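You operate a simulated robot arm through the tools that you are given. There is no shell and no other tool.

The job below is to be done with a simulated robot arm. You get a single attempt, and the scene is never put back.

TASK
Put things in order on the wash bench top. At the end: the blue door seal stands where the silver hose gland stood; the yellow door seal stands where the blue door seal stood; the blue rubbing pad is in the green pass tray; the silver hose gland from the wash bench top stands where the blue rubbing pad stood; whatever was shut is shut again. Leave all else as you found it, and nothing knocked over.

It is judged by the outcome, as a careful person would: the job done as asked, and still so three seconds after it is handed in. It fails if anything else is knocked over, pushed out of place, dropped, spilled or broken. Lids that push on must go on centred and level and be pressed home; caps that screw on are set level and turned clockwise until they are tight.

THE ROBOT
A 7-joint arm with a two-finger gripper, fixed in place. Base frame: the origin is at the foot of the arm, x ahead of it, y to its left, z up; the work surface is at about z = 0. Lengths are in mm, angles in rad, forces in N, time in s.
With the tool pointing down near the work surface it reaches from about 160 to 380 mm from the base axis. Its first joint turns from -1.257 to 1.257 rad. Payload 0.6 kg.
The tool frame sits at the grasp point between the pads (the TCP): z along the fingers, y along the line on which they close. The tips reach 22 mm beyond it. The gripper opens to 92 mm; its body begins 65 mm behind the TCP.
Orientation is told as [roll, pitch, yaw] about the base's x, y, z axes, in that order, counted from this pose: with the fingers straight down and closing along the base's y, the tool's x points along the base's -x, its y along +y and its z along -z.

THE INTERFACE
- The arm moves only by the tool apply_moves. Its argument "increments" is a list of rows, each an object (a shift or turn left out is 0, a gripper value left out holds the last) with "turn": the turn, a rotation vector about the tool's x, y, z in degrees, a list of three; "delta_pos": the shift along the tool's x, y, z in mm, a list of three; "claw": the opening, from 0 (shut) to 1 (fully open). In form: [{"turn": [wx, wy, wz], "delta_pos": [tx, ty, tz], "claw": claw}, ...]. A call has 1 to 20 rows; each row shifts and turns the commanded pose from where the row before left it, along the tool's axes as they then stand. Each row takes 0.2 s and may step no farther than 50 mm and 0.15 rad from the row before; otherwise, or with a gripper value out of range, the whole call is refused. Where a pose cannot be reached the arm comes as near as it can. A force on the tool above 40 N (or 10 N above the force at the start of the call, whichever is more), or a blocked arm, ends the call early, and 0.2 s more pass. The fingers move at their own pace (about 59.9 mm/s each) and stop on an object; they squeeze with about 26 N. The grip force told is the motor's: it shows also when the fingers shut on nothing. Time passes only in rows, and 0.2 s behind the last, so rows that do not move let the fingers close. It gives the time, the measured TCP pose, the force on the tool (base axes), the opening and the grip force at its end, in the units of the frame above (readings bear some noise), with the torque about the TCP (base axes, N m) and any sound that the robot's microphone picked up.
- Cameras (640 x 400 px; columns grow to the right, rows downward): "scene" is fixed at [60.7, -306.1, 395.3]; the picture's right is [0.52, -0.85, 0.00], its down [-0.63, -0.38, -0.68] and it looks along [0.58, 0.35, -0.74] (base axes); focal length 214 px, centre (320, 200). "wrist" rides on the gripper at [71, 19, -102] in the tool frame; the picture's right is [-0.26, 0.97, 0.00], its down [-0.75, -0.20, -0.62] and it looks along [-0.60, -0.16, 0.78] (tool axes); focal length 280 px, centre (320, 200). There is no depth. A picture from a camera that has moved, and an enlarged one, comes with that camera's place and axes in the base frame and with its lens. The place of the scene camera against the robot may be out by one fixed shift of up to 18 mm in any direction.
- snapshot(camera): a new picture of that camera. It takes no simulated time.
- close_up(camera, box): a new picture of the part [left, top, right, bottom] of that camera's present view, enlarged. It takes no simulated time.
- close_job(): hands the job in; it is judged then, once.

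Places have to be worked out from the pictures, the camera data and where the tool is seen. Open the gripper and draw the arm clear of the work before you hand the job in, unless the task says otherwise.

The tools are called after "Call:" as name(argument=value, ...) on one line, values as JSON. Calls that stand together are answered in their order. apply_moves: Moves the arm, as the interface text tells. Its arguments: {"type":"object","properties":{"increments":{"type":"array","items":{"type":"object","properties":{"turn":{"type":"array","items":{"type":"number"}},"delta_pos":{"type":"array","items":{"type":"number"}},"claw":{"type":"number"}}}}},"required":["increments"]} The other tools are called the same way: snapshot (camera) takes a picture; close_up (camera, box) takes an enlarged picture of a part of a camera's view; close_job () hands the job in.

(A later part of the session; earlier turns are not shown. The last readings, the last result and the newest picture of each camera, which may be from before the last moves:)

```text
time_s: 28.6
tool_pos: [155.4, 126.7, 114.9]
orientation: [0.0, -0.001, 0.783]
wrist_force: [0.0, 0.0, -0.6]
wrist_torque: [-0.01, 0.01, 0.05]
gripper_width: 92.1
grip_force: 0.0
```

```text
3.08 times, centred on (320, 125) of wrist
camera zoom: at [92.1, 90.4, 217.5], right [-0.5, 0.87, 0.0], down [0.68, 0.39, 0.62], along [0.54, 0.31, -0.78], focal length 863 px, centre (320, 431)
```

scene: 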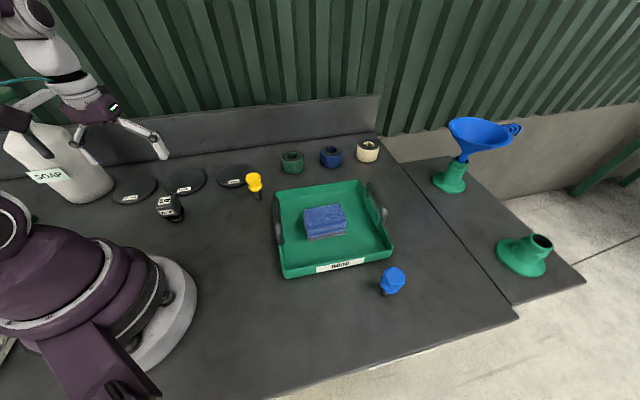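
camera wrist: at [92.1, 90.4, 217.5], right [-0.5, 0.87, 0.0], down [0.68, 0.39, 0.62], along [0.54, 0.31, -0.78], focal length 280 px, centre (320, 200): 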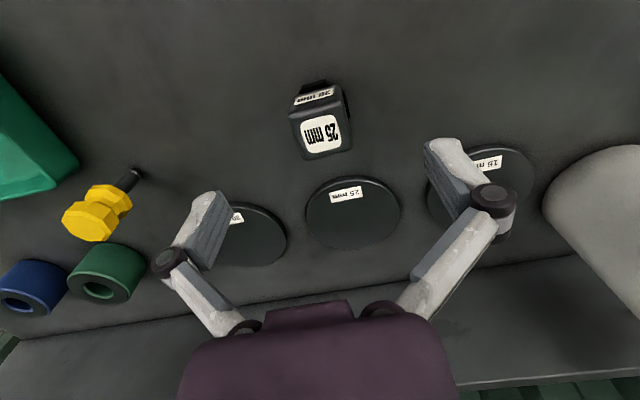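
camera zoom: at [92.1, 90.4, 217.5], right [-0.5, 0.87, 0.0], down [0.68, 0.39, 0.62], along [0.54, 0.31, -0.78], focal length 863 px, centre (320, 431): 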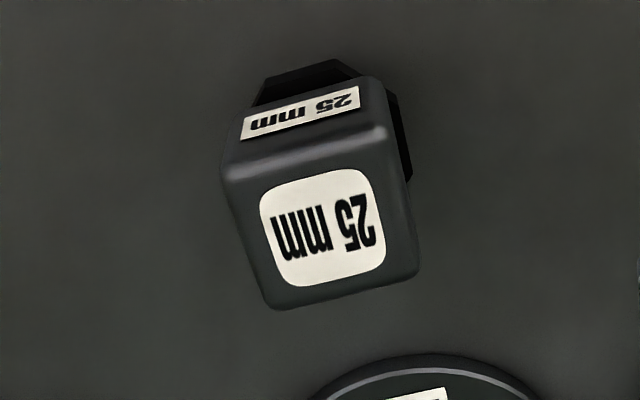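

Both views agree: head top at 60 mm, centre (155, 127.5), sides at 44°. I lower so the fingertips stay above the hex part (TCP z≈54) and close on the square head.

Call:
apply_moves(increments=[{"delta_pos": [-0.3, 0.6, 0]}, {"delta_pos": [0, 0, 25]}, {"delta_pos": [0, 0, 25]}, {"delta_pos": [0, 0, 11]}, {"delta_pos": [0, 0, 0]}])

Call:
snapshot(camera="wrist")

Call:
close_up(camera="scene", box=[120, 150, 240, 250])

```text
time_s: 29.8
tool_pos: [156.1, 127.7, 52.3]
orientation: [0.001, 0.001, 0.783]
wrist_force: [0.0, 0.5, -0.5]
wrist_torque: [-0.02, -0.01, 0.01]
gripper_width: 92.1
grip_force: 0.1
```

```text
taken
camera wrist: at [92.0, 91.1, 155.9], right [-0.5, 0.87, 0.0], down [0.68, 0.39, 0.63], along [0.54, 0.31, -0.78], focal length 280 px, centre (320, 200)
```

wrist: 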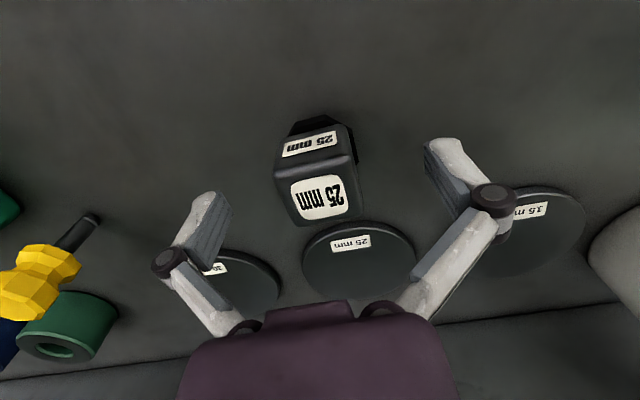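

```text
4.00 times, centred on (180, 200) of scene
camera zoom: at [60.7, -306.1, 395.3], right [0.52, -0.85, 0.0], down [-0.63, -0.38, -0.68], along [0.58, 0.35, -0.74], focal length 858 px, centre (880, 200)
```

zoom: 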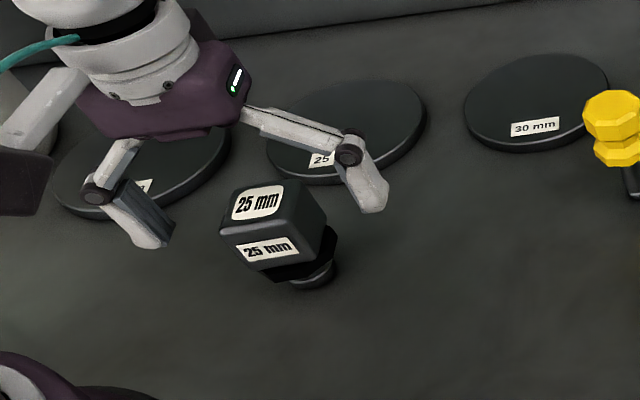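

The head sits squarely between the pads. I make a 1 mm correction and close.

Call:
apply_moves(increments=[{"delta_pos": [1.2, 0, 0]}, {"claw": 0.2}, {"claw": 0.2}, {"claw": 0.2}, {"claw": 0.2}, {"claw": 0.2}])

Call:
snapshot(camera="wrist")

Call:
close_up(camera="scene", box=[120, 150, 240, 250])

```text
time_s: 31.2
tool_pos: [154.9, 125.6, 53.3]
orientation: [0.0, -0.002, 0.784]
wrist_force: [0.3, -1.1, 5.2]
wrist_torque: [-0.05, 0.02, -0.02]
gripper_width: 33.3
grip_force: 26.1
```

```text
taken
camera wrist: at [91.1, 90.5, 156.1], right [-0.5, 0.87, 0.0], down [0.68, 0.39, 0.62], along [0.54, 0.31, -0.78], focal length 280 px, centre (320, 200)
```

wrist: 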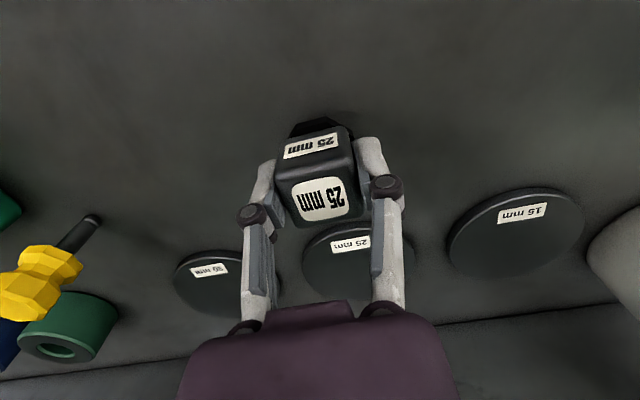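

```text
4.00 times, centred on (180, 200) of scene
camera zoom: at [60.7, -306.1, 395.3], right [0.52, -0.85, 0.0], down [-0.63, -0.38, -0.68], along [0.58, 0.35, -0.74], focal length 858 px, centre (880, 200)
```

zoom: 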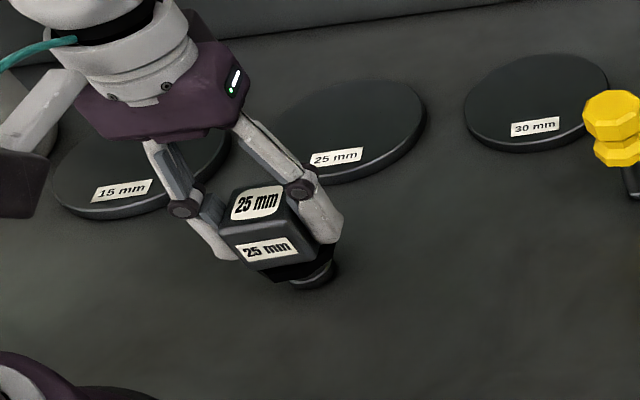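

Held at 33 mm width. I record the gland's original spot as (154.7, 127) with TCP z≈53 at standing height, and lift straight up.

Call:
apply_moves(increments=[{"delta_pos": [0, 0, -10]}, {"delta_pos": [0, 0, -30]}, {"delta_pos": [0, 0, -30]}, {"delta_pos": [0, 0, -30]}, {"delta_pos": [0, 0, 0]}])

Call:
snapshot(camera="wrist")

Call:
close_up(camera="scene", box=[60, 50, 260, 230])

```text
time_s: 32.4
tool_pos: [155.9, 126.8, 152.7]
orientation: [-0.001, 0.001, 0.784]
wrist_force: [0.2, 0.6, -1.9]
wrist_torque: [-0.01, 0.03, 0.01]
gripper_width: 33.6
grip_force: 26.2
```

```text
taken
camera wrist: at [91.2, 90.6, 256.0], right [-0.5, 0.87, 0.0], down [0.68, 0.39, 0.62], along [0.54, 0.31, -0.78], focal length 280 px, centre (320, 200)
```

wrist: 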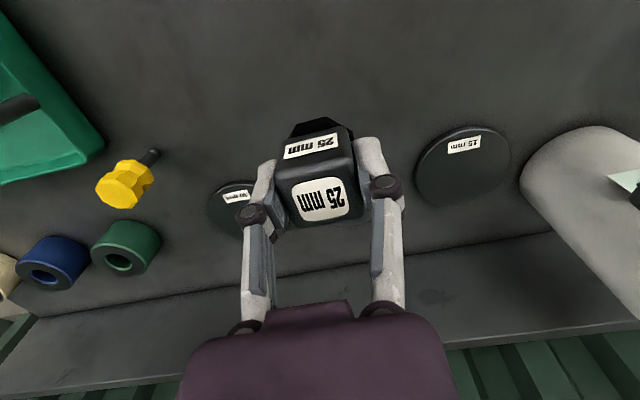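

```text
2.22 times, centred on (160, 140) of scene
camera zoom: at [60.7, -306.1, 395.3], right [0.52, -0.85, 0.0], down [-0.63, -0.38, -0.68], along [0.58, 0.35, -0.74], focal length 477 px, centre (676, 333)
```

zoom: 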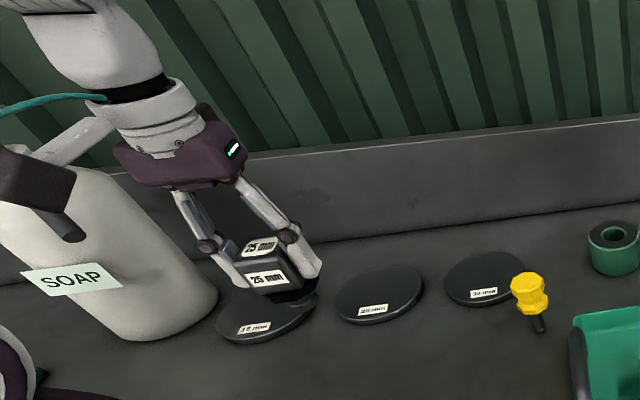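

The gland is held upright and weighs about 2 N. I carry it via (240, 0) to avoid the inner reach limit, turning the tool, then over the pad's old spot.

Call:
apply_moves(increments=[{"delta_pos": [7.4, -37.5, 0]}, {"delta_pos": [7.4, -37.5, 0]}, {"delta_pos": [7.4, -37.5, 0]}, {"delta_pos": [7.4, -37.5, 0]}, {"turn": [0, 0, 7.75]}, {"turn": [0, 0, 7.75]}, {"turn": [0, 0, 7.75]}, {"turn": [0, 0, 7.75]}, {"turn": [0, 0, 7.75]}, {"turn": [0, 0, 7.75]}, {"turn": [0, 0, 7.75]}, {"turn": [0, 0, 7.75]}, {"turn": [0, 0, 7.75]}, {"turn": [0, 0, 7.75]}, {"turn": [0, 0, 7.75]}, {"turn": [0, 0, 7.75]}, {"delta_pos": [0, 0, 0]}])

Call:
apply_moves(increments=[{"delta_pos": [-8.4, -41.4, 0]}, {"delta_pos": [-8.4, -41.4, 0]}, {"delta_pos": [-8.4, -41.4, 0]}, {"delta_pos": [-8.4, -41.4, 0]}, {"delta_pos": [-8.4, -41.4, 0]}, {"delta_pos": [0, 0, 0]}])

Call:
snapshot(camera="wrist")

Call:
snapshot(camera="scene")

```text
time_s: 36.0
tool_pos: [240.0, -0.8, 153.8]
orientation: [0.001, 0.001, -0.842]
wrist_force: [0.1, 0.3, -1.4]
wrist_torque: [-0.04, -0.03, 0.01]
gripper_width: 33.6
grip_force: 26.2
```

```text
time_s: 37.4
tool_pos: [113.3, -172.2, 154.5]
orientation: [0.001, -0.001, -0.841]
wrist_force: [0.3, 0.1, -1.0]
wrist_torque: [0.02, 0.0, 0.07]
gripper_width: 33.5
grip_force: 26.3
```

```text
taken
camera wrist: at [80.8, -106.0, 257.4], right [0.89, 0.45, 0.0], down [0.35, -0.7, 0.62], along [0.28, -0.56, -0.78], focal length 280 px, centre (320, 200)
```

wrist: 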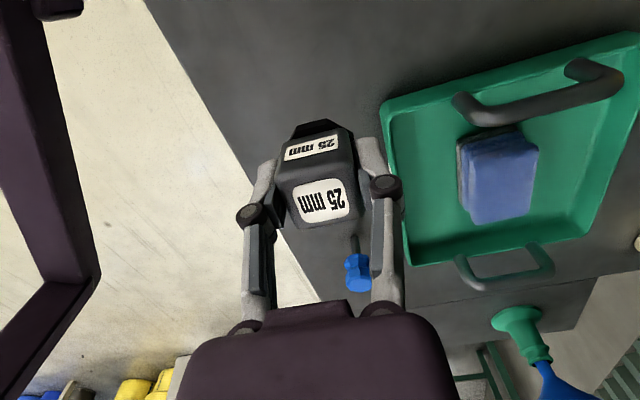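

```text
taken
```

scene: 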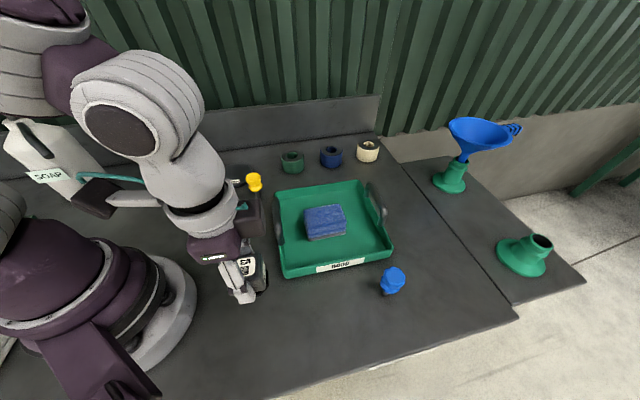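

Now over the pad's old place. I trim ~2 mm toward (113.7, -170) and lower to about 8 mm above contact.

Call:
apply_moves(increments=[{"delta_pos": [1.2, 1.7, 0]}, {"delta_pos": [0, 0, 35]}, {"delta_pos": [0, 0, 35]}, {"delta_pos": [0, 0, 22]}, {"delta_pos": [0, 0, 0]}])

Call:
snapshot(camera="wrist")

Call:
close_up(camera="scene", box=[200, 240, 320, 340])

```text
time_s: 38.6
tool_pos: [113.1, -167.6, 62.4]
orientation: [0.0, 0.0, -0.84]
wrist_force: [0.7, -0.1, -1.4]
wrist_torque: [0.0, 0.0, 0.01]
gripper_width: 33.5
grip_force: 26.0
```

```text
taken
camera wrist: at [82.4, -102.7, 166.2], right [0.89, 0.45, 0.0], down [0.35, -0.7, 0.62], along [0.28, -0.56, -0.78], focal length 280 px, centre (320, 200)
```

wrist: 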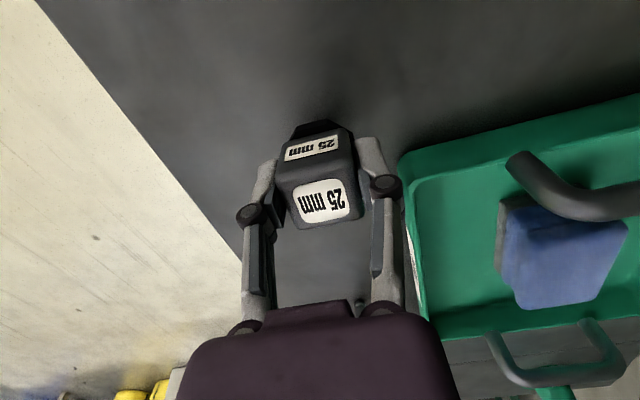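

```text
4.00 times, centred on (260, 290) of scene
camera zoom: at [60.7, -306.1, 395.3], right [0.52, -0.85, 0.0], down [-0.63, -0.38, -0.68], along [0.58, 0.35, -0.74], focal length 858 px, centre (560, -160)
```

zoom: 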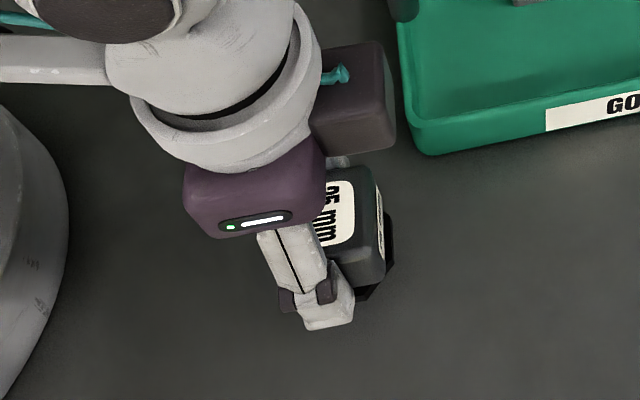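

Position reads (113, -168) with the base ~9 mm above the bench. I lower gently in small steps until contact.

Call:
apply_moves(increments=[{"delta_pos": [0, 0, 5]}, {"delta_pos": [0, 0, 2]}, {"delta_pos": [0, 0, 0]}])

Call:
apply_moves(increments=[{"delta_pos": [0, 0, 0.8]}, {"delta_pos": [0, 0, 0]}])

```text
time_s: 39.4
tool_pos: [114.7, -168.3, 54.3]
orientation: [0.0, 0.001, -0.839]
wrist_force: [-0.1, -0.9, -1.1]
wrist_torque: [0.03, 0.03, 0.01]
gripper_width: 33.5
grip_force: 25.6
```

```text
time_s: 40.0
tool_pos: [114.6, -168.0, 54.0]
orientation: [0.0, 0.0, -0.839]
wrist_force: [0.4, 0.5, -0.6]
wrist_torque: [0.0, 0.0, 0.0]
gripper_width: 33.3
grip_force: 26.2
```

Not yet in contact; I nudge ~1.7 mm toward the target centre and continue lowering.

Call:
apply_moves(increments=[{"delta_pos": [-0.6, -1.5, 0]}, {"delta_pos": [0, 0, 0.6]}, {"delta_pos": [0, 0, 0]}])

Call:
apply_moves(increments=[{"delta_pos": [0, 0, 0.6]}, {"delta_pos": [0, 0, 0]}])

```text
time_s: 40.8
tool_pos: [113.2, -169.3, 51.6]
orientation: [0.001, 0.0, -0.84]
wrist_force: [1.1, 5.9, 26.0]
wrist_torque: [0.24, 0.03, 0.03]
gripper_width: 33.4
grip_force: 26.1
```

```text
time_s: 41.4
tool_pos: [113.0, -170.3, 51.9]
orientation: [-0.001, 0.001, -0.838]
wrist_force: [4.0, 6.2, 22.7]
wrist_torque: [0.2, -0.14, 0.0]
gripper_width: 33.6
grip_force: 25.8
```

The gland is down firmly on the bench. I ease off slightly, open the fingers evenly and lift clear.

Call:
apply_moves(increments=[{"delta_pos": [0, 0, -0.7]}, {"claw": 0.45}, {"claw": 0.65}, {"claw": 0.65}, {"delta_pos": [0, 0, -15]}, {"delta_pos": [0, 0, -35]}, {"delta_pos": [0, 0, -40]}, {"delta_pos": [0, 0, -30], "claw": 1}, {"delta_pos": [0, 0, 0]}])

Call:
snapshot(camera="wrist")

Call:
close_up(camera="scene", box=[200, 200, 340, 340])

```text
time_s: 43.4
tool_pos: [113.2, -169.3, 173.7]
orientation: [-0.001, 0.0, -0.839]
wrist_force: [-0.6, 0.8, 0.3]
wrist_torque: [-0.01, -0.01, -0.02]
gripper_width: 92.2
grip_force: 0.1
```

```text
taken
camera wrist: at [80.4, -102.9, 275.9], right [0.89, 0.45, 0.0], down [0.35, -0.7, 0.62], along [0.28, -0.56, -0.78], focal length 280 px, centre (320, 200)
```

wrist: 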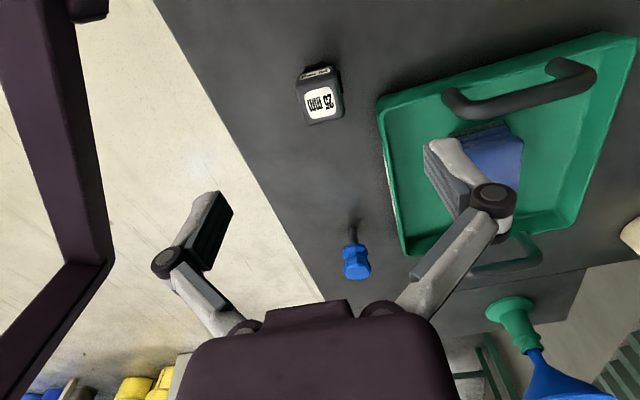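

```text
2.86 times, centred on (270, 270) of scene
camera zoom: at [60.7, -306.1, 395.3], right [0.52, -0.85, 0.0], down [-0.63, -0.38, -0.68], along [0.58, 0.35, -0.74], focal length 613 px, centre (463, 0)
```

zoom: 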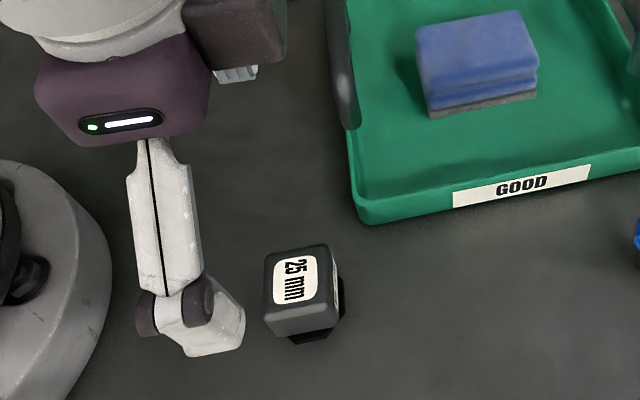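

The gland stands upright where the pad stood. Now the blue seal: I enlarge it from both cameras to learn its profile before tilting the tool outward to reach it.

Call:
close_up(camera="scene", box=[362, 250, 422, 310])

Call:
close_up(camera="wrist", box=[310, 210, 410, 290])

Call:
close_up(camera="scene", box=[230, 160, 290, 210])

```text
6.67 times, centred on (392, 280) of scene
camera zoom: at [60.7, -306.1, 395.3], right [0.52, -0.85, 0.0], down [-0.63, -0.38, -0.68], along [0.58, 0.35, -0.74], focal length 1430 px, centre (-160, -333)
```

zoom: 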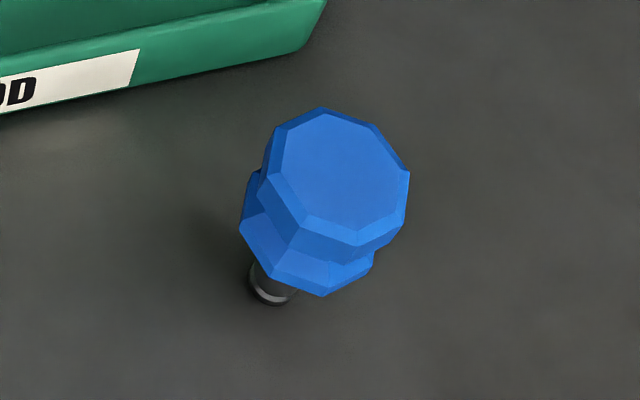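

```text
5.00 times, centred on (360, 250) of wrist
camera zoom: at [80.4, -102.9, 275.9], right [0.89, 0.45, 0.0], down [0.35, -0.7, 0.62], along [0.28, -0.56, -0.78], focal length 1402 px, centre (120, -50)
```

zoom: 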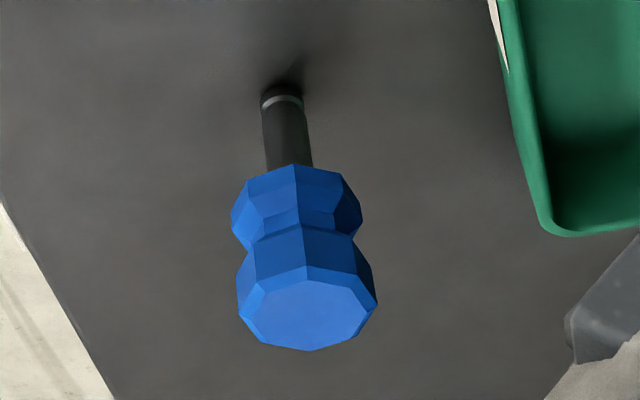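

```text
8.00 times, centred on (260, 185) of scene
camera zoom: at [60.7, -306.1, 395.3], right [0.52, -0.85, 0.0], down [-0.63, -0.38, -0.68], along [0.58, 0.35, -0.74], focal length 1716 px, centre (800, 320)
```

zoom: 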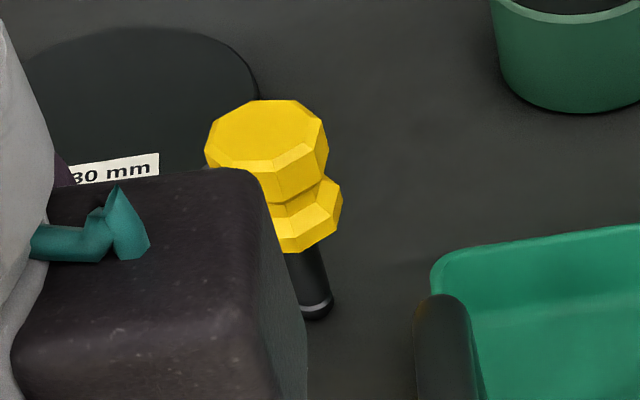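

The seal is two stacked octagonal beads (~31 mm wide, z 37–71) on a 12 mm stem, centred about (242.5, -325.5), flats facing roughly az 54°. I move outward, turn yaw to about -35.5° to match the flats, tilt the tool 15° outward for reach, and part-open the fingers to 50 mm to stay clear of the tray.

Call:
apply_moves(increments=[{"delta_pos": [-40, 0, 0], "claw": 0.55}, {"delta_pos": [-40, 0, 0]}, {"turn": [0, 0, -6.3]}, {"turn": [0, 0, -6.3]}, {"turn": [0, -7.5, 0]}, {"turn": [0, -7.5, 0]}, {"delta_pos": [0, 0, 0]}])

Call:
snapshot(camera="wrist")

```text
time_s: 45.0
tool_pos: [167.5, -228.9, 173.3]
orientation: [0.0, -0.263, -0.621]
wrist_force: [-0.2, -0.3, -1.1]
wrist_torque: [0.0, 0.0, -0.01]
gripper_width: 50.9
grip_force: 0.2
```

```text
taken
camera wrist: at [101.8, -158.1, 254.3], right [0.77, 0.64, 0.07], down [0.34, -0.49, 0.8], along [0.54, -0.59, -0.6], focal length 280 px, centre (320, 200)
```

wrist: 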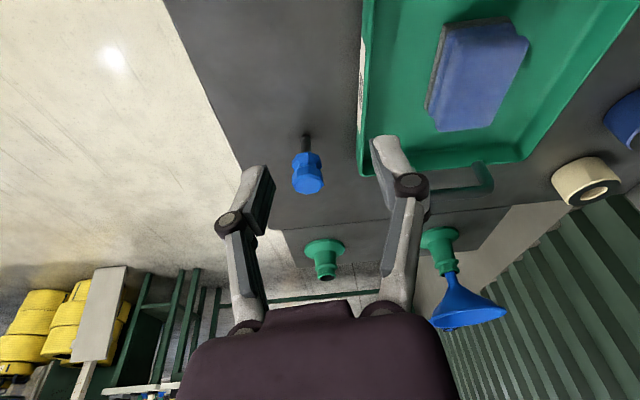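

Tilt and yaw are as intended. Now I translate to just above the seal (242.5, -325.5) at z≈130.

Call:
apply_moves(increments=[{"delta_pos": [-25.6, -8.7, 18]}, {"delta_pos": [-25.6, -8.7, 18]}, {"delta_pos": [-25.6, -8.7, 18]}, {"delta_pos": [-25.6, -8.7, 18]}, {"delta_pos": [0, 0, 0]}])

Call:
snapshot(camera="wrist")

Call:
snapshot(camera="scene")

```text
time_s: 46.2
tool_pos: [239.0, -325.5, 127.5]
orientation: [0.003, -0.262, -0.621]
wrist_force: [0.7, 0.3, 0.3]
wrist_torque: [0.02, 0.0, -0.03]
gripper_width: 50.7
grip_force: 0.1
```

```text
taken
camera wrist: at [174.7, -254.5, 209.9], right [0.77, 0.64, 0.07], down [0.34, -0.5, 0.8], along [0.54, -0.59, -0.6], focal length 280 px, centre (320, 200)
```

wrist: 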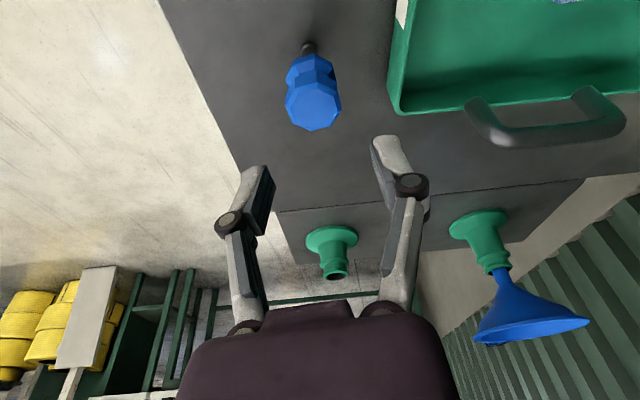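

```text
taken
```

scene: 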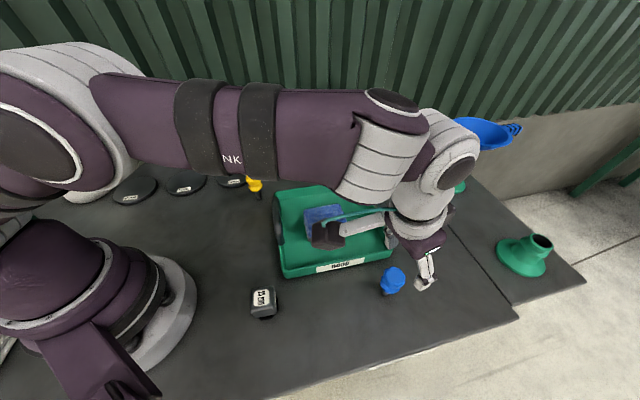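

Reach is fine with the tilt. I enlarge the seal to refine its position relative to the fingers.

Call:
close_up(camera="wrist", box=[260, 30, 360, 140])

Call:
close_up(camera="scene", box=[360, 220, 460, 310])

```text
3.64 times, centred on (310, 85) of wrist
camera zoom: at [174.7, -254.5, 209.9], right [0.77, 0.64, 0.07], down [0.34, -0.5, 0.8], along [0.54, -0.59, -0.6], focal length 1020 px, centre (356, 618)
```

zoom: 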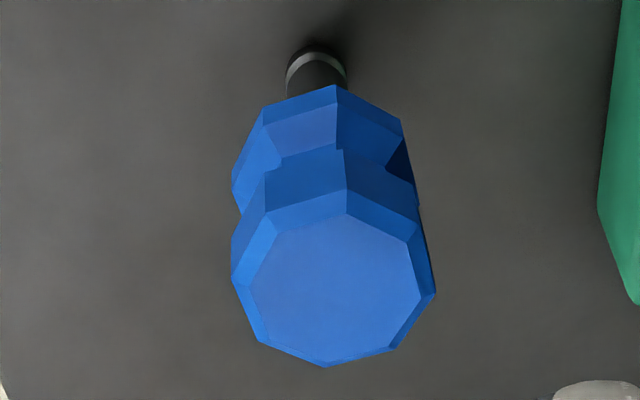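

```text
4.44 times, centred on (410, 265) of scene
camera zoom: at [60.7, -306.1, 395.3], right [0.52, -0.85, 0.0], down [-0.63, -0.38, -0.68], along [0.58, 0.35, -0.74], focal length 953 px, centre (-80, -89)
```

zoom: 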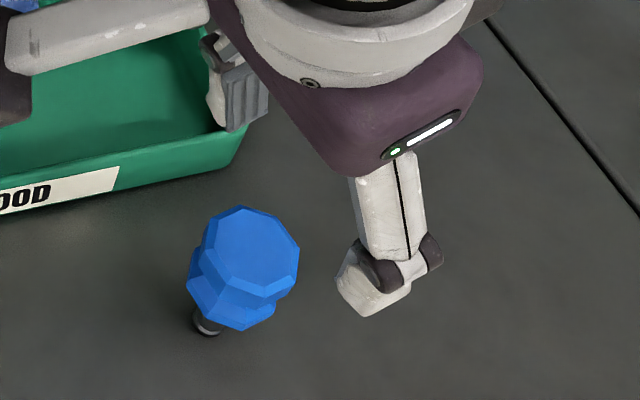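

Camera geometry puts the seal's axis within ~1.5 mm of the finger centre. I descend vertically (in the tilted frame) about 48 mm and check.

Call:
apply_moves(increments=[{"delta_pos": [5, 0, 23.5]}, {"delta_pos": [6.2, 0, 23.2]}, {"delta_pos": [0, 0, 0]}])

Call:
snapshot(camera="wrist")

Call:
close_up(camera="scene", box=[350, 220, 450, 310])

```text
time_s: 47.0
tool_pos: [242.2, -327.3, 79.2]
orientation: [0.0, -0.263, -0.62]
wrist_force: [0.8, -0.8, -0.1]
wrist_torque: [0.01, -0.01, -0.01]
gripper_width: 50.7
grip_force: 0.0
```

```text
taken
camera wrist: at [176.7, -254.8, 161.2], right [0.77, 0.64, 0.07], down [0.34, -0.5, 0.8], along [0.54, -0.59, -0.6], focal length 280 px, centre (320, 200)
```

wrist: 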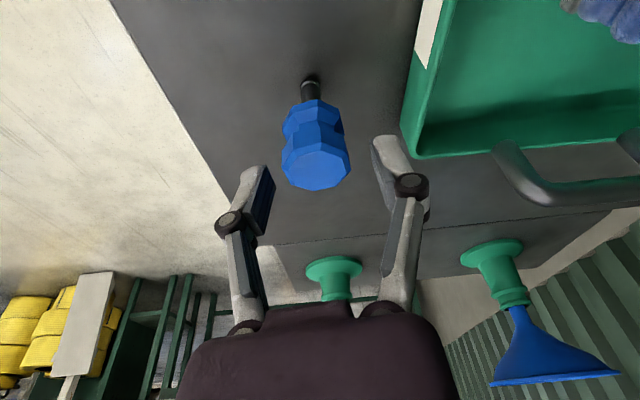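

```text
4.44 times, centred on (400, 265) of scene
camera zoom: at [60.7, -306.1, 395.3], right [0.52, -0.85, 0.0], down [-0.63, -0.38, -0.68], along [0.58, 0.35, -0.74], focal length 953 px, centre (-36, -89)
```

zoom: 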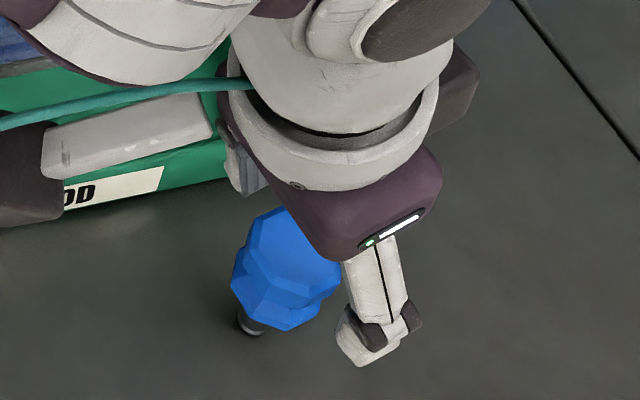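

The seal's axis is within 1 mm of the finger centre. I descend another 21 mm so the pads cover both beads, then close.

Call:
apply_moves(increments=[{"delta_pos": [2.6, 0, 9.7]}, {"delta_pos": [2.9, 0, 10.6]}, {"delta_pos": [0, 0, 0]}])

Call:
snapshot(camera="wrist")

```text
time_s: 47.8
tool_pos: [242.0, -326.0, 58.3]
orientation: [0.0, -0.263, -0.62]
wrist_force: [0.2, 0.1, 0.3]
wrist_torque: [0.0, -0.02, 0.01]
gripper_width: 50.7
grip_force: 0.1
```

```text
taken
camera wrist: at [176.8, -255.2, 140.6], right [0.77, 0.64, 0.07], down [0.34, -0.5, 0.8], along [0.54, -0.59, -0.6], focal length 280 px, centre (320, 200)
```

wrist: 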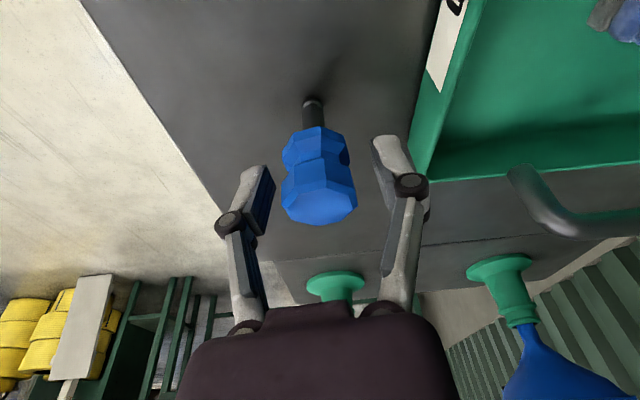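

Head is centred between the pads. I close gradually.

Call:
apply_moves(increments=[{"claw": 0.42}, {"claw": 0.34}, {"claw": 0.26}, {"claw": 0.2}, {"claw": 0.2}, {"claw": 0.2}])

Call:
snapshot(camera="wrist")

Call:
close_up(camera="scene", box=[350, 220, 450, 310])

```text
time_s: 49.2
tool_pos: [241.3, -325.7, 58.7]
orientation: [0.0, -0.261, -0.619]
wrist_force: [-0.2, 0.0, 2.1]
wrist_torque: [0.03, 0.07, -0.01]
gripper_width: 31.4
grip_force: 25.5
```

```text
taken
camera wrist: at [176.8, -255.2, 140.7], right [0.77, 0.64, 0.07], down [0.34, -0.5, 0.8], along [0.54, -0.59, -0.6], focal length 280 px, centre (320, 200)
```

wrist: 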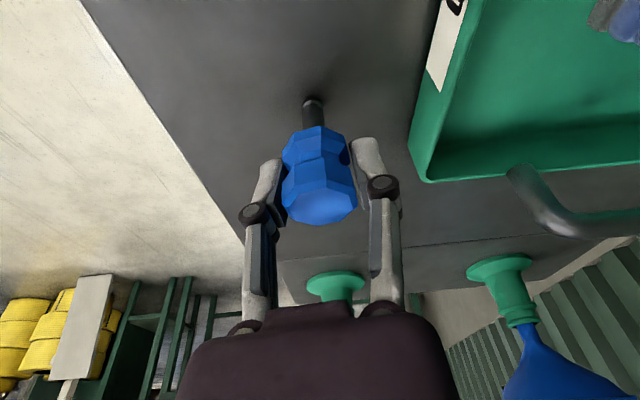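

```text
4.44 times, centred on (400, 265) of scene
camera zoom: at [60.7, -306.1, 395.4], right [0.52, -0.85, 0.0], down [-0.63, -0.38, -0.68], along [0.58, 0.35, -0.74], focal length 953 px, centre (-36, -89)
```

zoom: 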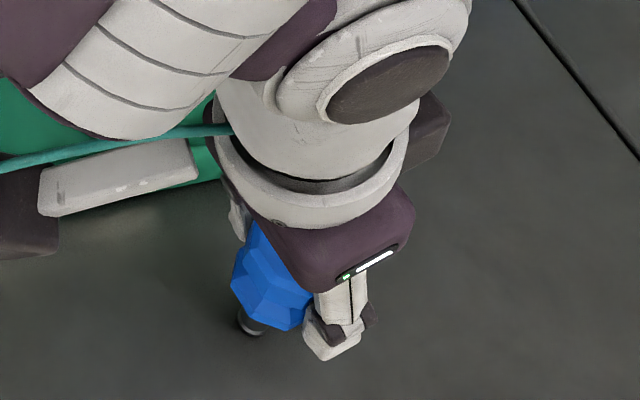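

Held at 31 mm; standing TCP here reads (242, -326, 58.5). I lift straight up 75 mm and verify that it hangs upright.

Call:
apply_moves(increments=[{"delta_pos": [-2.6, 0, -9.6]}, {"delta_pos": [-8.4, 0, -31.4]}, {"delta_pos": [-8.4, 0, -31.4]}, {"delta_pos": [0, 0, 0]}])

Call:
snapshot(camera="wrist")

Call:
snapshot(camera="scene")

```text
time_s: 50.2
tool_pos: [243.7, -327.2, 135.0]
orientation: [-0.001, -0.262, -0.618]
wrist_force: [0.4, -0.2, -0.3]
wrist_torque: [0.0, 0.0, -0.02]
gripper_width: 31.4
grip_force: 26.3
```

```text
taken
camera wrist: at [177.5, -255.7, 217.1], right [0.77, 0.64, 0.07], down [0.34, -0.5, 0.8], along [0.54, -0.59, -0.6], focal length 280 px, centre (320, 200)
```

wrist: 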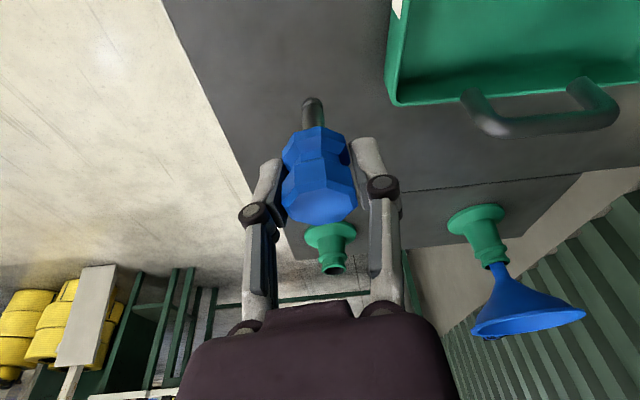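

```text
taken
```

scene: 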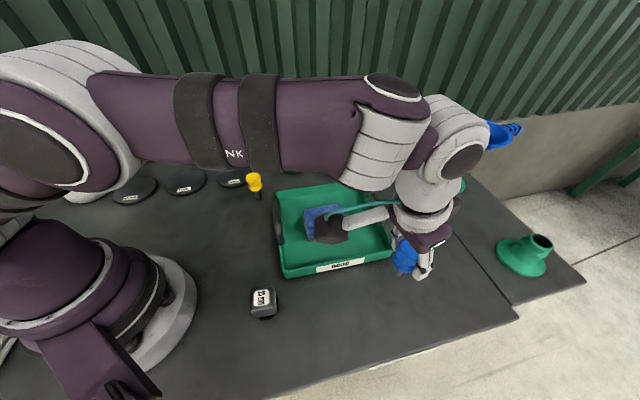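

The seal hangs unchanged in the grip. I draw inward and up, then carry it over toward the left side, keeping the orientation.

Call:
apply_moves(increments=[{"delta_pos": [24.6, 10.5, -19.4]}, {"delta_pos": [24.6, 10.5, -19.4]}, {"delta_pos": [24.6, 10.5, -19.4]}, {"delta_pos": [16.2, 37.2, -4.4]}, {"delta_pos": [16.2, 37.2, -4.4]}, {"delta_pos": [16.2, 37.2, -4.4]}, {"delta_pos": [16.2, 37.2, -4.4]}, {"delta_pos": [16.2, 37.2, -4.4]}, {"delta_pos": [20.6, 29.8, -5.5]}, {"delta_pos": [20.6, 29.8, -5.5]}, {"delta_pos": [20.6, 29.8, -5.5]}, {"delta_pos": [0, 0, 0]}])

Call:
snapshot(camera="scene")

```text
time_s: 52.8
tool_pos: [229.5, 58.2, 172.6]
orientation: [0.0, -0.261, -0.62]
wrist_force: [-0.7, 1.2, -1.3]
wrist_torque: [0.02, -0.05, 0.0]
gripper_width: 31.6
grip_force: 25.6
```

```text
taken
```

scene: 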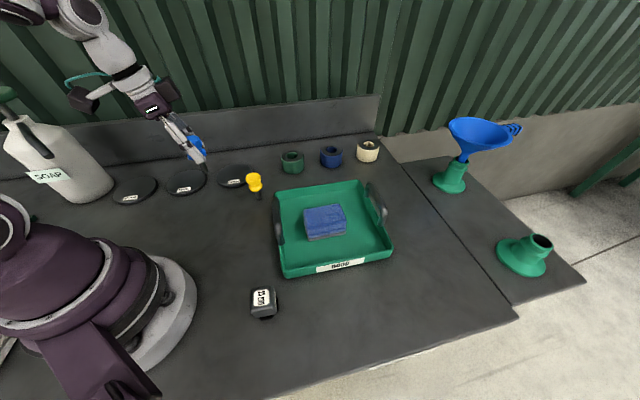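

On the left side at (229.5, 58). Next I go over the gland's old spot (154.5, 127.3).

Call:
apply_moves(increments=[{"delta_pos": [24.4, 3.1, -6.6]}, {"delta_pos": [24.4, 3.1, -6.6]}, {"delta_pos": [24.4, 3.1, -6.6]}, {"delta_pos": [24.4, 3.1, -6.6]}, {"delta_pos": [0, 0, 0]}])

Call:
snapshot(camera="scene")

Call:
snapshot(camera="wrist")

```text
time_s: 54.0
tool_pos: [156.9, 128.5, 173.6]
orientation: [0.0, -0.261, -0.619]
wrist_force: [-0.7, -0.4, -0.8]
wrist_torque: [0.0, -0.02, -0.01]
gripper_width: 31.5
grip_force: 26.3
```

```text
taken
```

scene: 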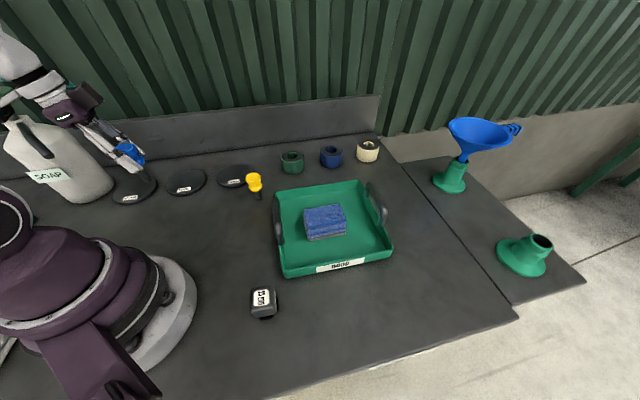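

```text
taken
camera wrist: at [91.1, 199.3, 255.4], right [0.77, 0.64, 0.07], down [0.34, -0.5, 0.8], along [0.54, -0.59, -0.6], focal length 280 px, centre (320, 200)
```

wrist: 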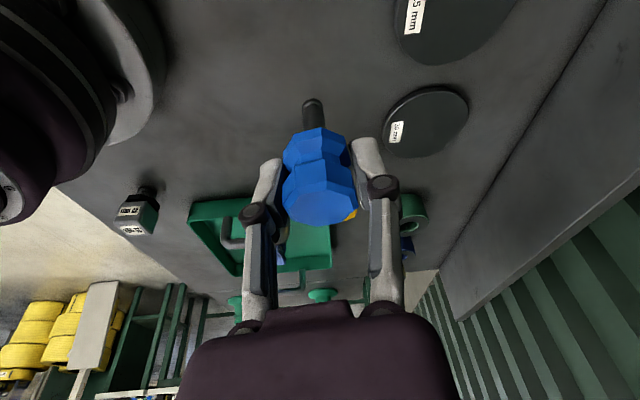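

I lower about 100 mm with a 2 mm lateral trim, keeping ~12 mm clearance, then check position and verticality.

Call:
apply_moves(increments=[{"delta_pos": [8.97, -0.7, 32.1]}, {"delta_pos": [8.97, -0.7, 32.1]}, {"delta_pos": [8.97, -0.7, 32.1]}, {"delta_pos": [0, 0, 0]}, {"delta_pos": [0, 0, 0]}])

Call:
snapshot(camera="wrist")

Call:
close_up(camera="scene", box=[100, 140, 240, 240])

```text
time_s: 54.6
tool_pos: [156.5, 129.3, 121.2]
orientation: [0.008, -0.261, -0.602]
wrist_force: [-13.0, -83.9, 134.5]
wrist_torque: [16.28, 8.7, 7.07]
gripper_width: 31.2
grip_force: 25.8
stopped in row 2: the force on the tool passed its limit at 540 N (the readings are from after the stop); the commanded pose is now the measured one
```

```text
taken
camera wrist: at [89.7, 199.6, 202.4], right [0.76, 0.65, 0.07], down [0.35, -0.49, 0.8], along [0.56, -0.58, -0.6], focal length 280 px, centre (320, 200)
```

wrist: 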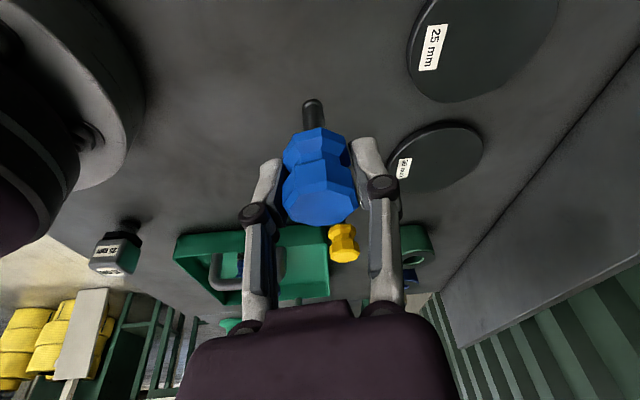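

```text
4.00 times, centred on (170, 190) of scene
camera zoom: at [60.6, -306.4, 395.1], right [0.52, -0.85, 0.0], down [-0.63, -0.38, -0.68], along [0.58, 0.35, -0.74], focal length 858 px, centre (920, 240)
```

zoom: 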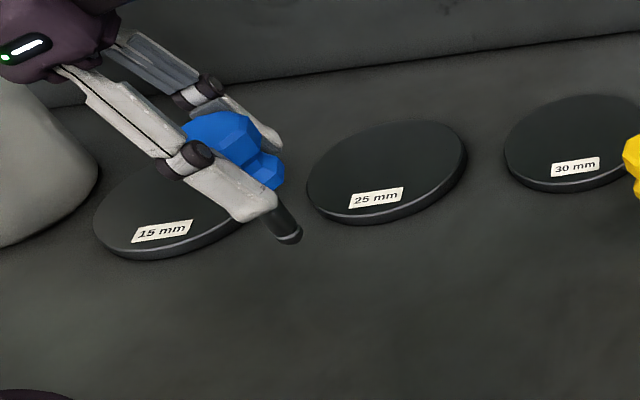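

Something stopped the arm at z≈121: from force and torque, the contact is at the wrist camera housing around (85, 200, 200), not at the held seal. I look at the scene before moving back up.

Call:
snapshot(camera="scene")

Call:
close_up(camera="scene", box=[0, 0, 240, 240])

```text
taken
```

scene: 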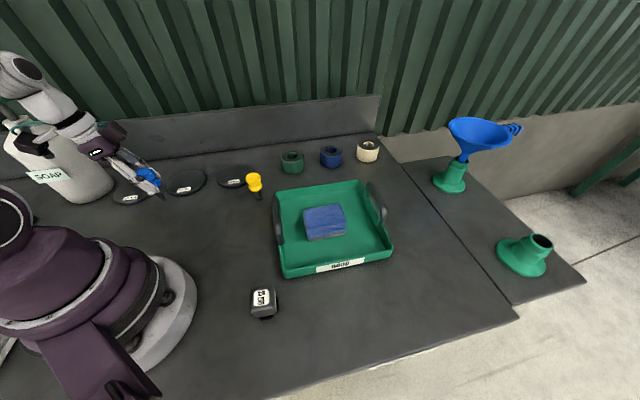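

```text
1.67 times, centred on (120, 120) of scene
camera zoom: at [60.6, -306.4, 395.1], right [0.52, -0.85, 0.0], down [-0.63, -0.38, -0.68], along [0.58, 0.35, -0.74], focal length 358 px, centre (653, 333)
```

zoom: 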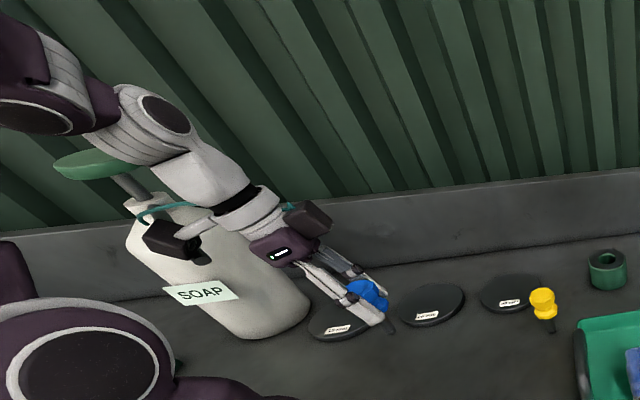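

The camera housing has come down on the soap jug's black spout, which reaches out over this area at height ~190. I raise straight up to release the contact, then check that the jug did not move.

Call:
apply_moves(increments=[{"delta_pos": [-1.3, 0, -4.8]}, {"delta_pos": [-5.2, 0, -19.3]}, {"delta_pos": [-7.8, 0, -29]}, {"delta_pos": [0, 0, 0]}])

Call:
snapshot(camera="scene")

Call:
snapshot(camera="wrist")

```text
time_s: 55.6
tool_pos: [154.7, 131.7, 174.7]
orientation: [0.005, -0.263, -0.608]
wrist_force: [0.3, -0.1, -2.1]
wrist_torque: [-0.02, -0.03, -0.01]
gripper_width: 31.2
grip_force: 26.1
```

```text
taken
```

scene: 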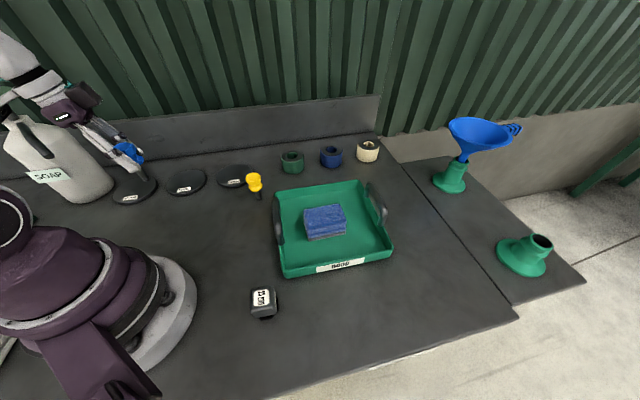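

```text
taken
camera wrist: at [89.4, 200.7, 256.2], right [0.76, 0.65, 0.07], down [0.35, -0.49, 0.8], along [0.55, -0.58, -0.6], focal length 280 px, centre (320, 200)
```

wrist: 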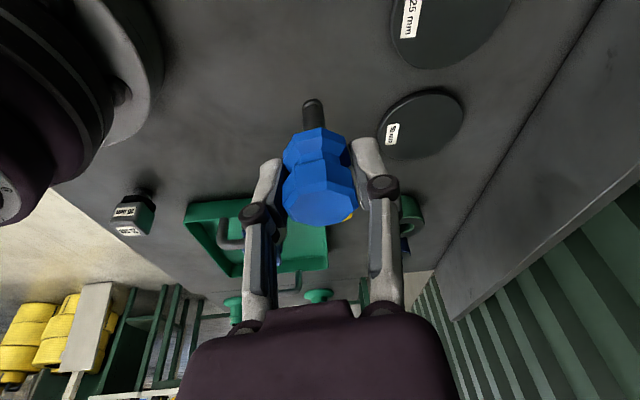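

Contact is released. I compare the jug against the initial view using the same enlargement box as at the start.

Call:
close_up(camera="scene", box=[90, 130, 410, 330])

Call:
close_up(camera="scene", box=[0, 80, 130, 220])

Call:
close_up(camera="scene", box=[100, 150, 300, 250])

```text
2.00 times, centred on (250, 230) of scene
camera zoom: at [60.7, -306.1, 395.3], right [0.52, -0.85, 0.0], down [-0.63, -0.38, -0.68], along [0.58, 0.35, -0.74], focal length 429 px, centre (460, 140)
```

zoom: 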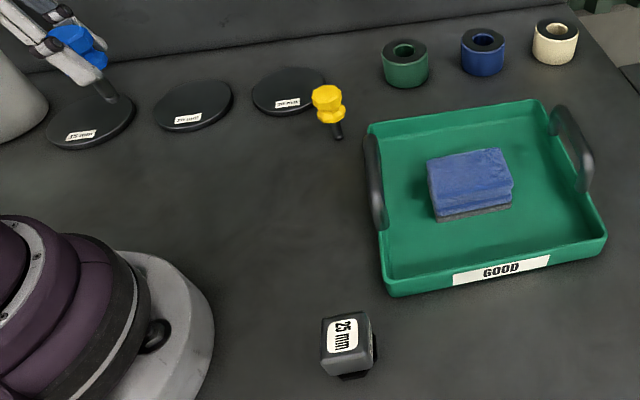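

```text
2.86 times, centred on (65, 150) of scene
camera zoom: at [60.7, -306.1, 395.3], right [0.52, -0.85, 0.0], down [-0.63, -0.38, -0.68], along [0.58, 0.35, -0.74], focal length 613 px, centre (1049, 343)
```

zoom: 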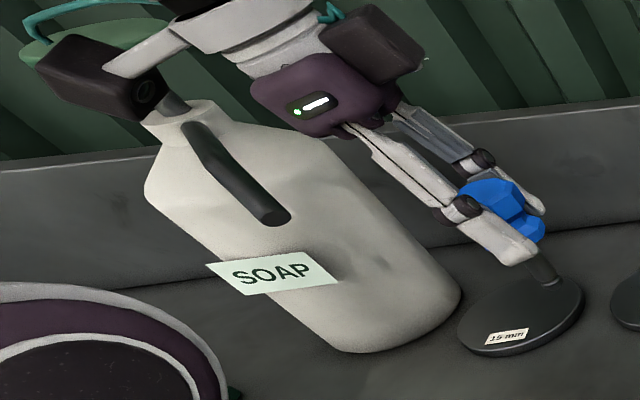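

```text
3.20 times, centred on (200, 200) of scene
camera zoom: at [60.7, -306.1, 395.3], right [0.52, -0.85, 0.0], down [-0.63, -0.38, -0.68], along [0.58, 0.35, -0.74], focal length 686 px, centre (704, 200)
```

zoom: 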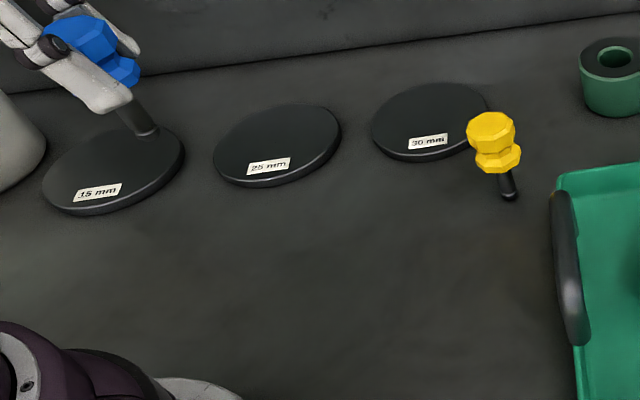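

The jug and discs are exactly where they were at the start, and the seal sits unchanged in the grip. Since a tilted approach is blocked there by the spout (tip near (83, 200, 193)), I'll set the seal down on free bench at about (215, 50), re-grip it with the tool vertical, and then place it as I picked up the gland. First I move over that free spot.

Call:
apply_moves(increments=[{"delta_pos": [-31, -10.9, 8.3]}, {"delta_pos": [-31, -10.9, 8.3]}, {"delta_pos": [-31, -10.9, 8.3]}, {"delta_pos": [0, 0, 0]}])

Call:
snapshot(camera="wrist")

Call:
snapshot(camera="scene")

```text
time_s: 56.6
tool_pos: [215.4, 48.1, 174.9]
orientation: [0.006, -0.261, -0.609]
wrist_force: [0.7, -0.1, -0.5]
wrist_torque: [-0.01, -0.02, -0.04]
gripper_width: 31.2
grip_force: 26.0
```

```text
taken
camera wrist: at [148.4, 116.8, 256.8], right [0.76, 0.65, 0.07], down [0.35, -0.49, 0.8], along [0.55, -0.58, -0.6], focal length 280 px, centre (320, 200)
```

wrist: 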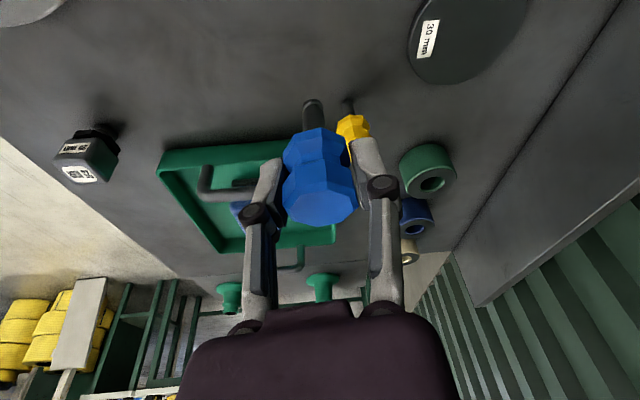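

```text
taken
```

scene: 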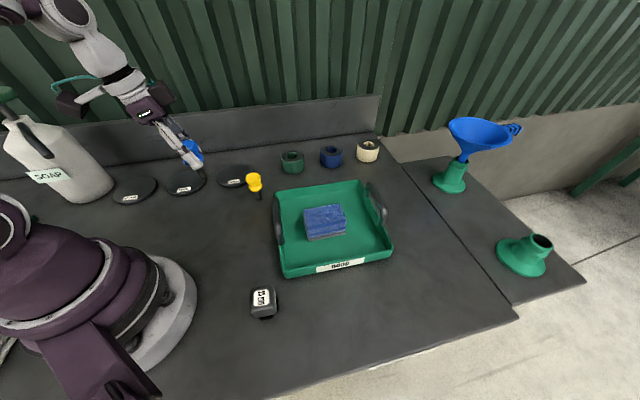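

Over free bench. I lower to about 12 mm above contact and check clearance and verticality.

Call:
apply_moves(increments=[{"delta_pos": [8.9, 0, 33.2]}, {"delta_pos": [8.9, 0, 33.2]}, {"delta_pos": [8.9, 0, 33.2]}, {"delta_pos": [0, 0, 0]}])

Call:
snapshot(camera="wrist")

Call:
close_up(camera="scene", box=[130, 120, 290, 240])

```text
time_s: 57.6
tool_pos: [213.4, 46.6, 71.7]
orientation: [0.005, -0.261, -0.61]
wrist_force: [-0.4, 0.0, -0.8]
wrist_torque: [0.01, 0.01, 0.0]
gripper_width: 31.4
grip_force: 26.1
```

```text
taken
camera wrist: at [147.4, 115.4, 152.6], right [0.76, 0.65, 0.07], down [0.35, -0.49, 0.8], along [0.55, -0.58, -0.6], focal length 280 px, centre (320, 200)
```

wrist: 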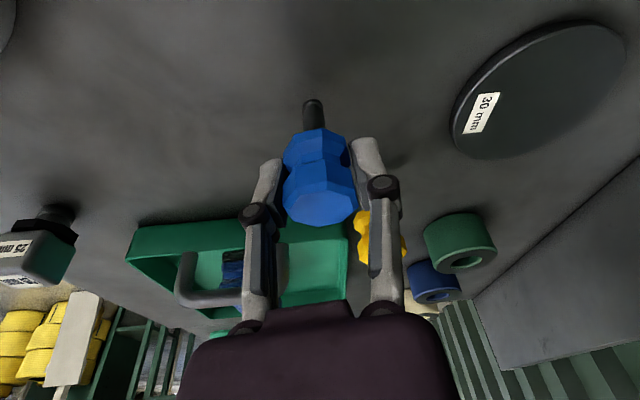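

```text
3.33 times, centred on (210, 180) of scene
camera zoom: at [60.7, -306.1, 395.3], right [0.52, -0.85, 0.0], down [-0.63, -0.38, -0.68], along [0.58, 0.35, -0.74], focal length 715 px, centre (687, 267)
```

zoom: 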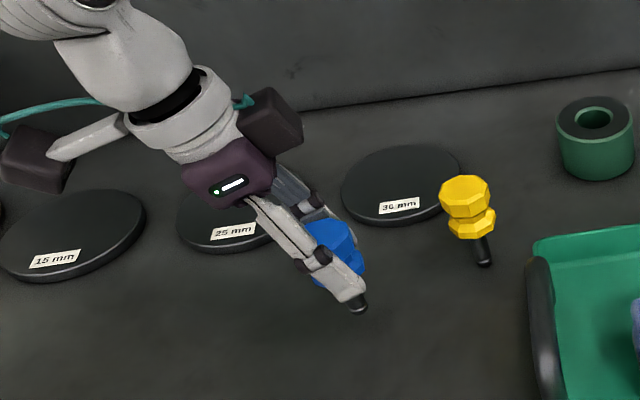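

Clear all round. I lower the last centimetre in small steps.

Call:
apply_moves(increments=[{"delta_pos": [1.3, 0, 4.8]}, {"delta_pos": [1.2, 0, 4.4]}, {"delta_pos": [0, 0, 0]}])

Call:
apply_moves(increments=[{"delta_pos": [0.26, 0, 0.97]}, {"delta_pos": [0, 0, 0]}])

Call:
apply_moves(increments=[{"delta_pos": [0.26, 0, 0.97]}, {"delta_pos": [0, 0, 0]}])

```text
time_s: 58.4
tool_pos: [214.7, 48.1, 61.7]
orientation: [0.008, -0.262, -0.608]
wrist_force: [-0.3, 0.0, -0.6]
wrist_torque: [-0.01, 0.02, -0.02]
gripper_width: 31.1
grip_force: 26.0
```

```text
time_s: 59.0
tool_pos: [215.0, 47.5, 60.8]
orientation: [0.004, -0.26, -0.61]
wrist_force: [0.1, 0.0, -1.5]
wrist_torque: [-0.06, 0.05, 0.03]
gripper_width: 31.3
grip_force: 26.7
```

```text
time_s: 59.6
tool_pos: [215.4, 48.9, 60.4]
orientation: [0.006, -0.261, -0.609]
wrist_force: [0.1, 0.8, -1.1]
wrist_torque: [-0.02, 0.0, 0.0]
gripper_width: 31.3
grip_force: 26.0
```

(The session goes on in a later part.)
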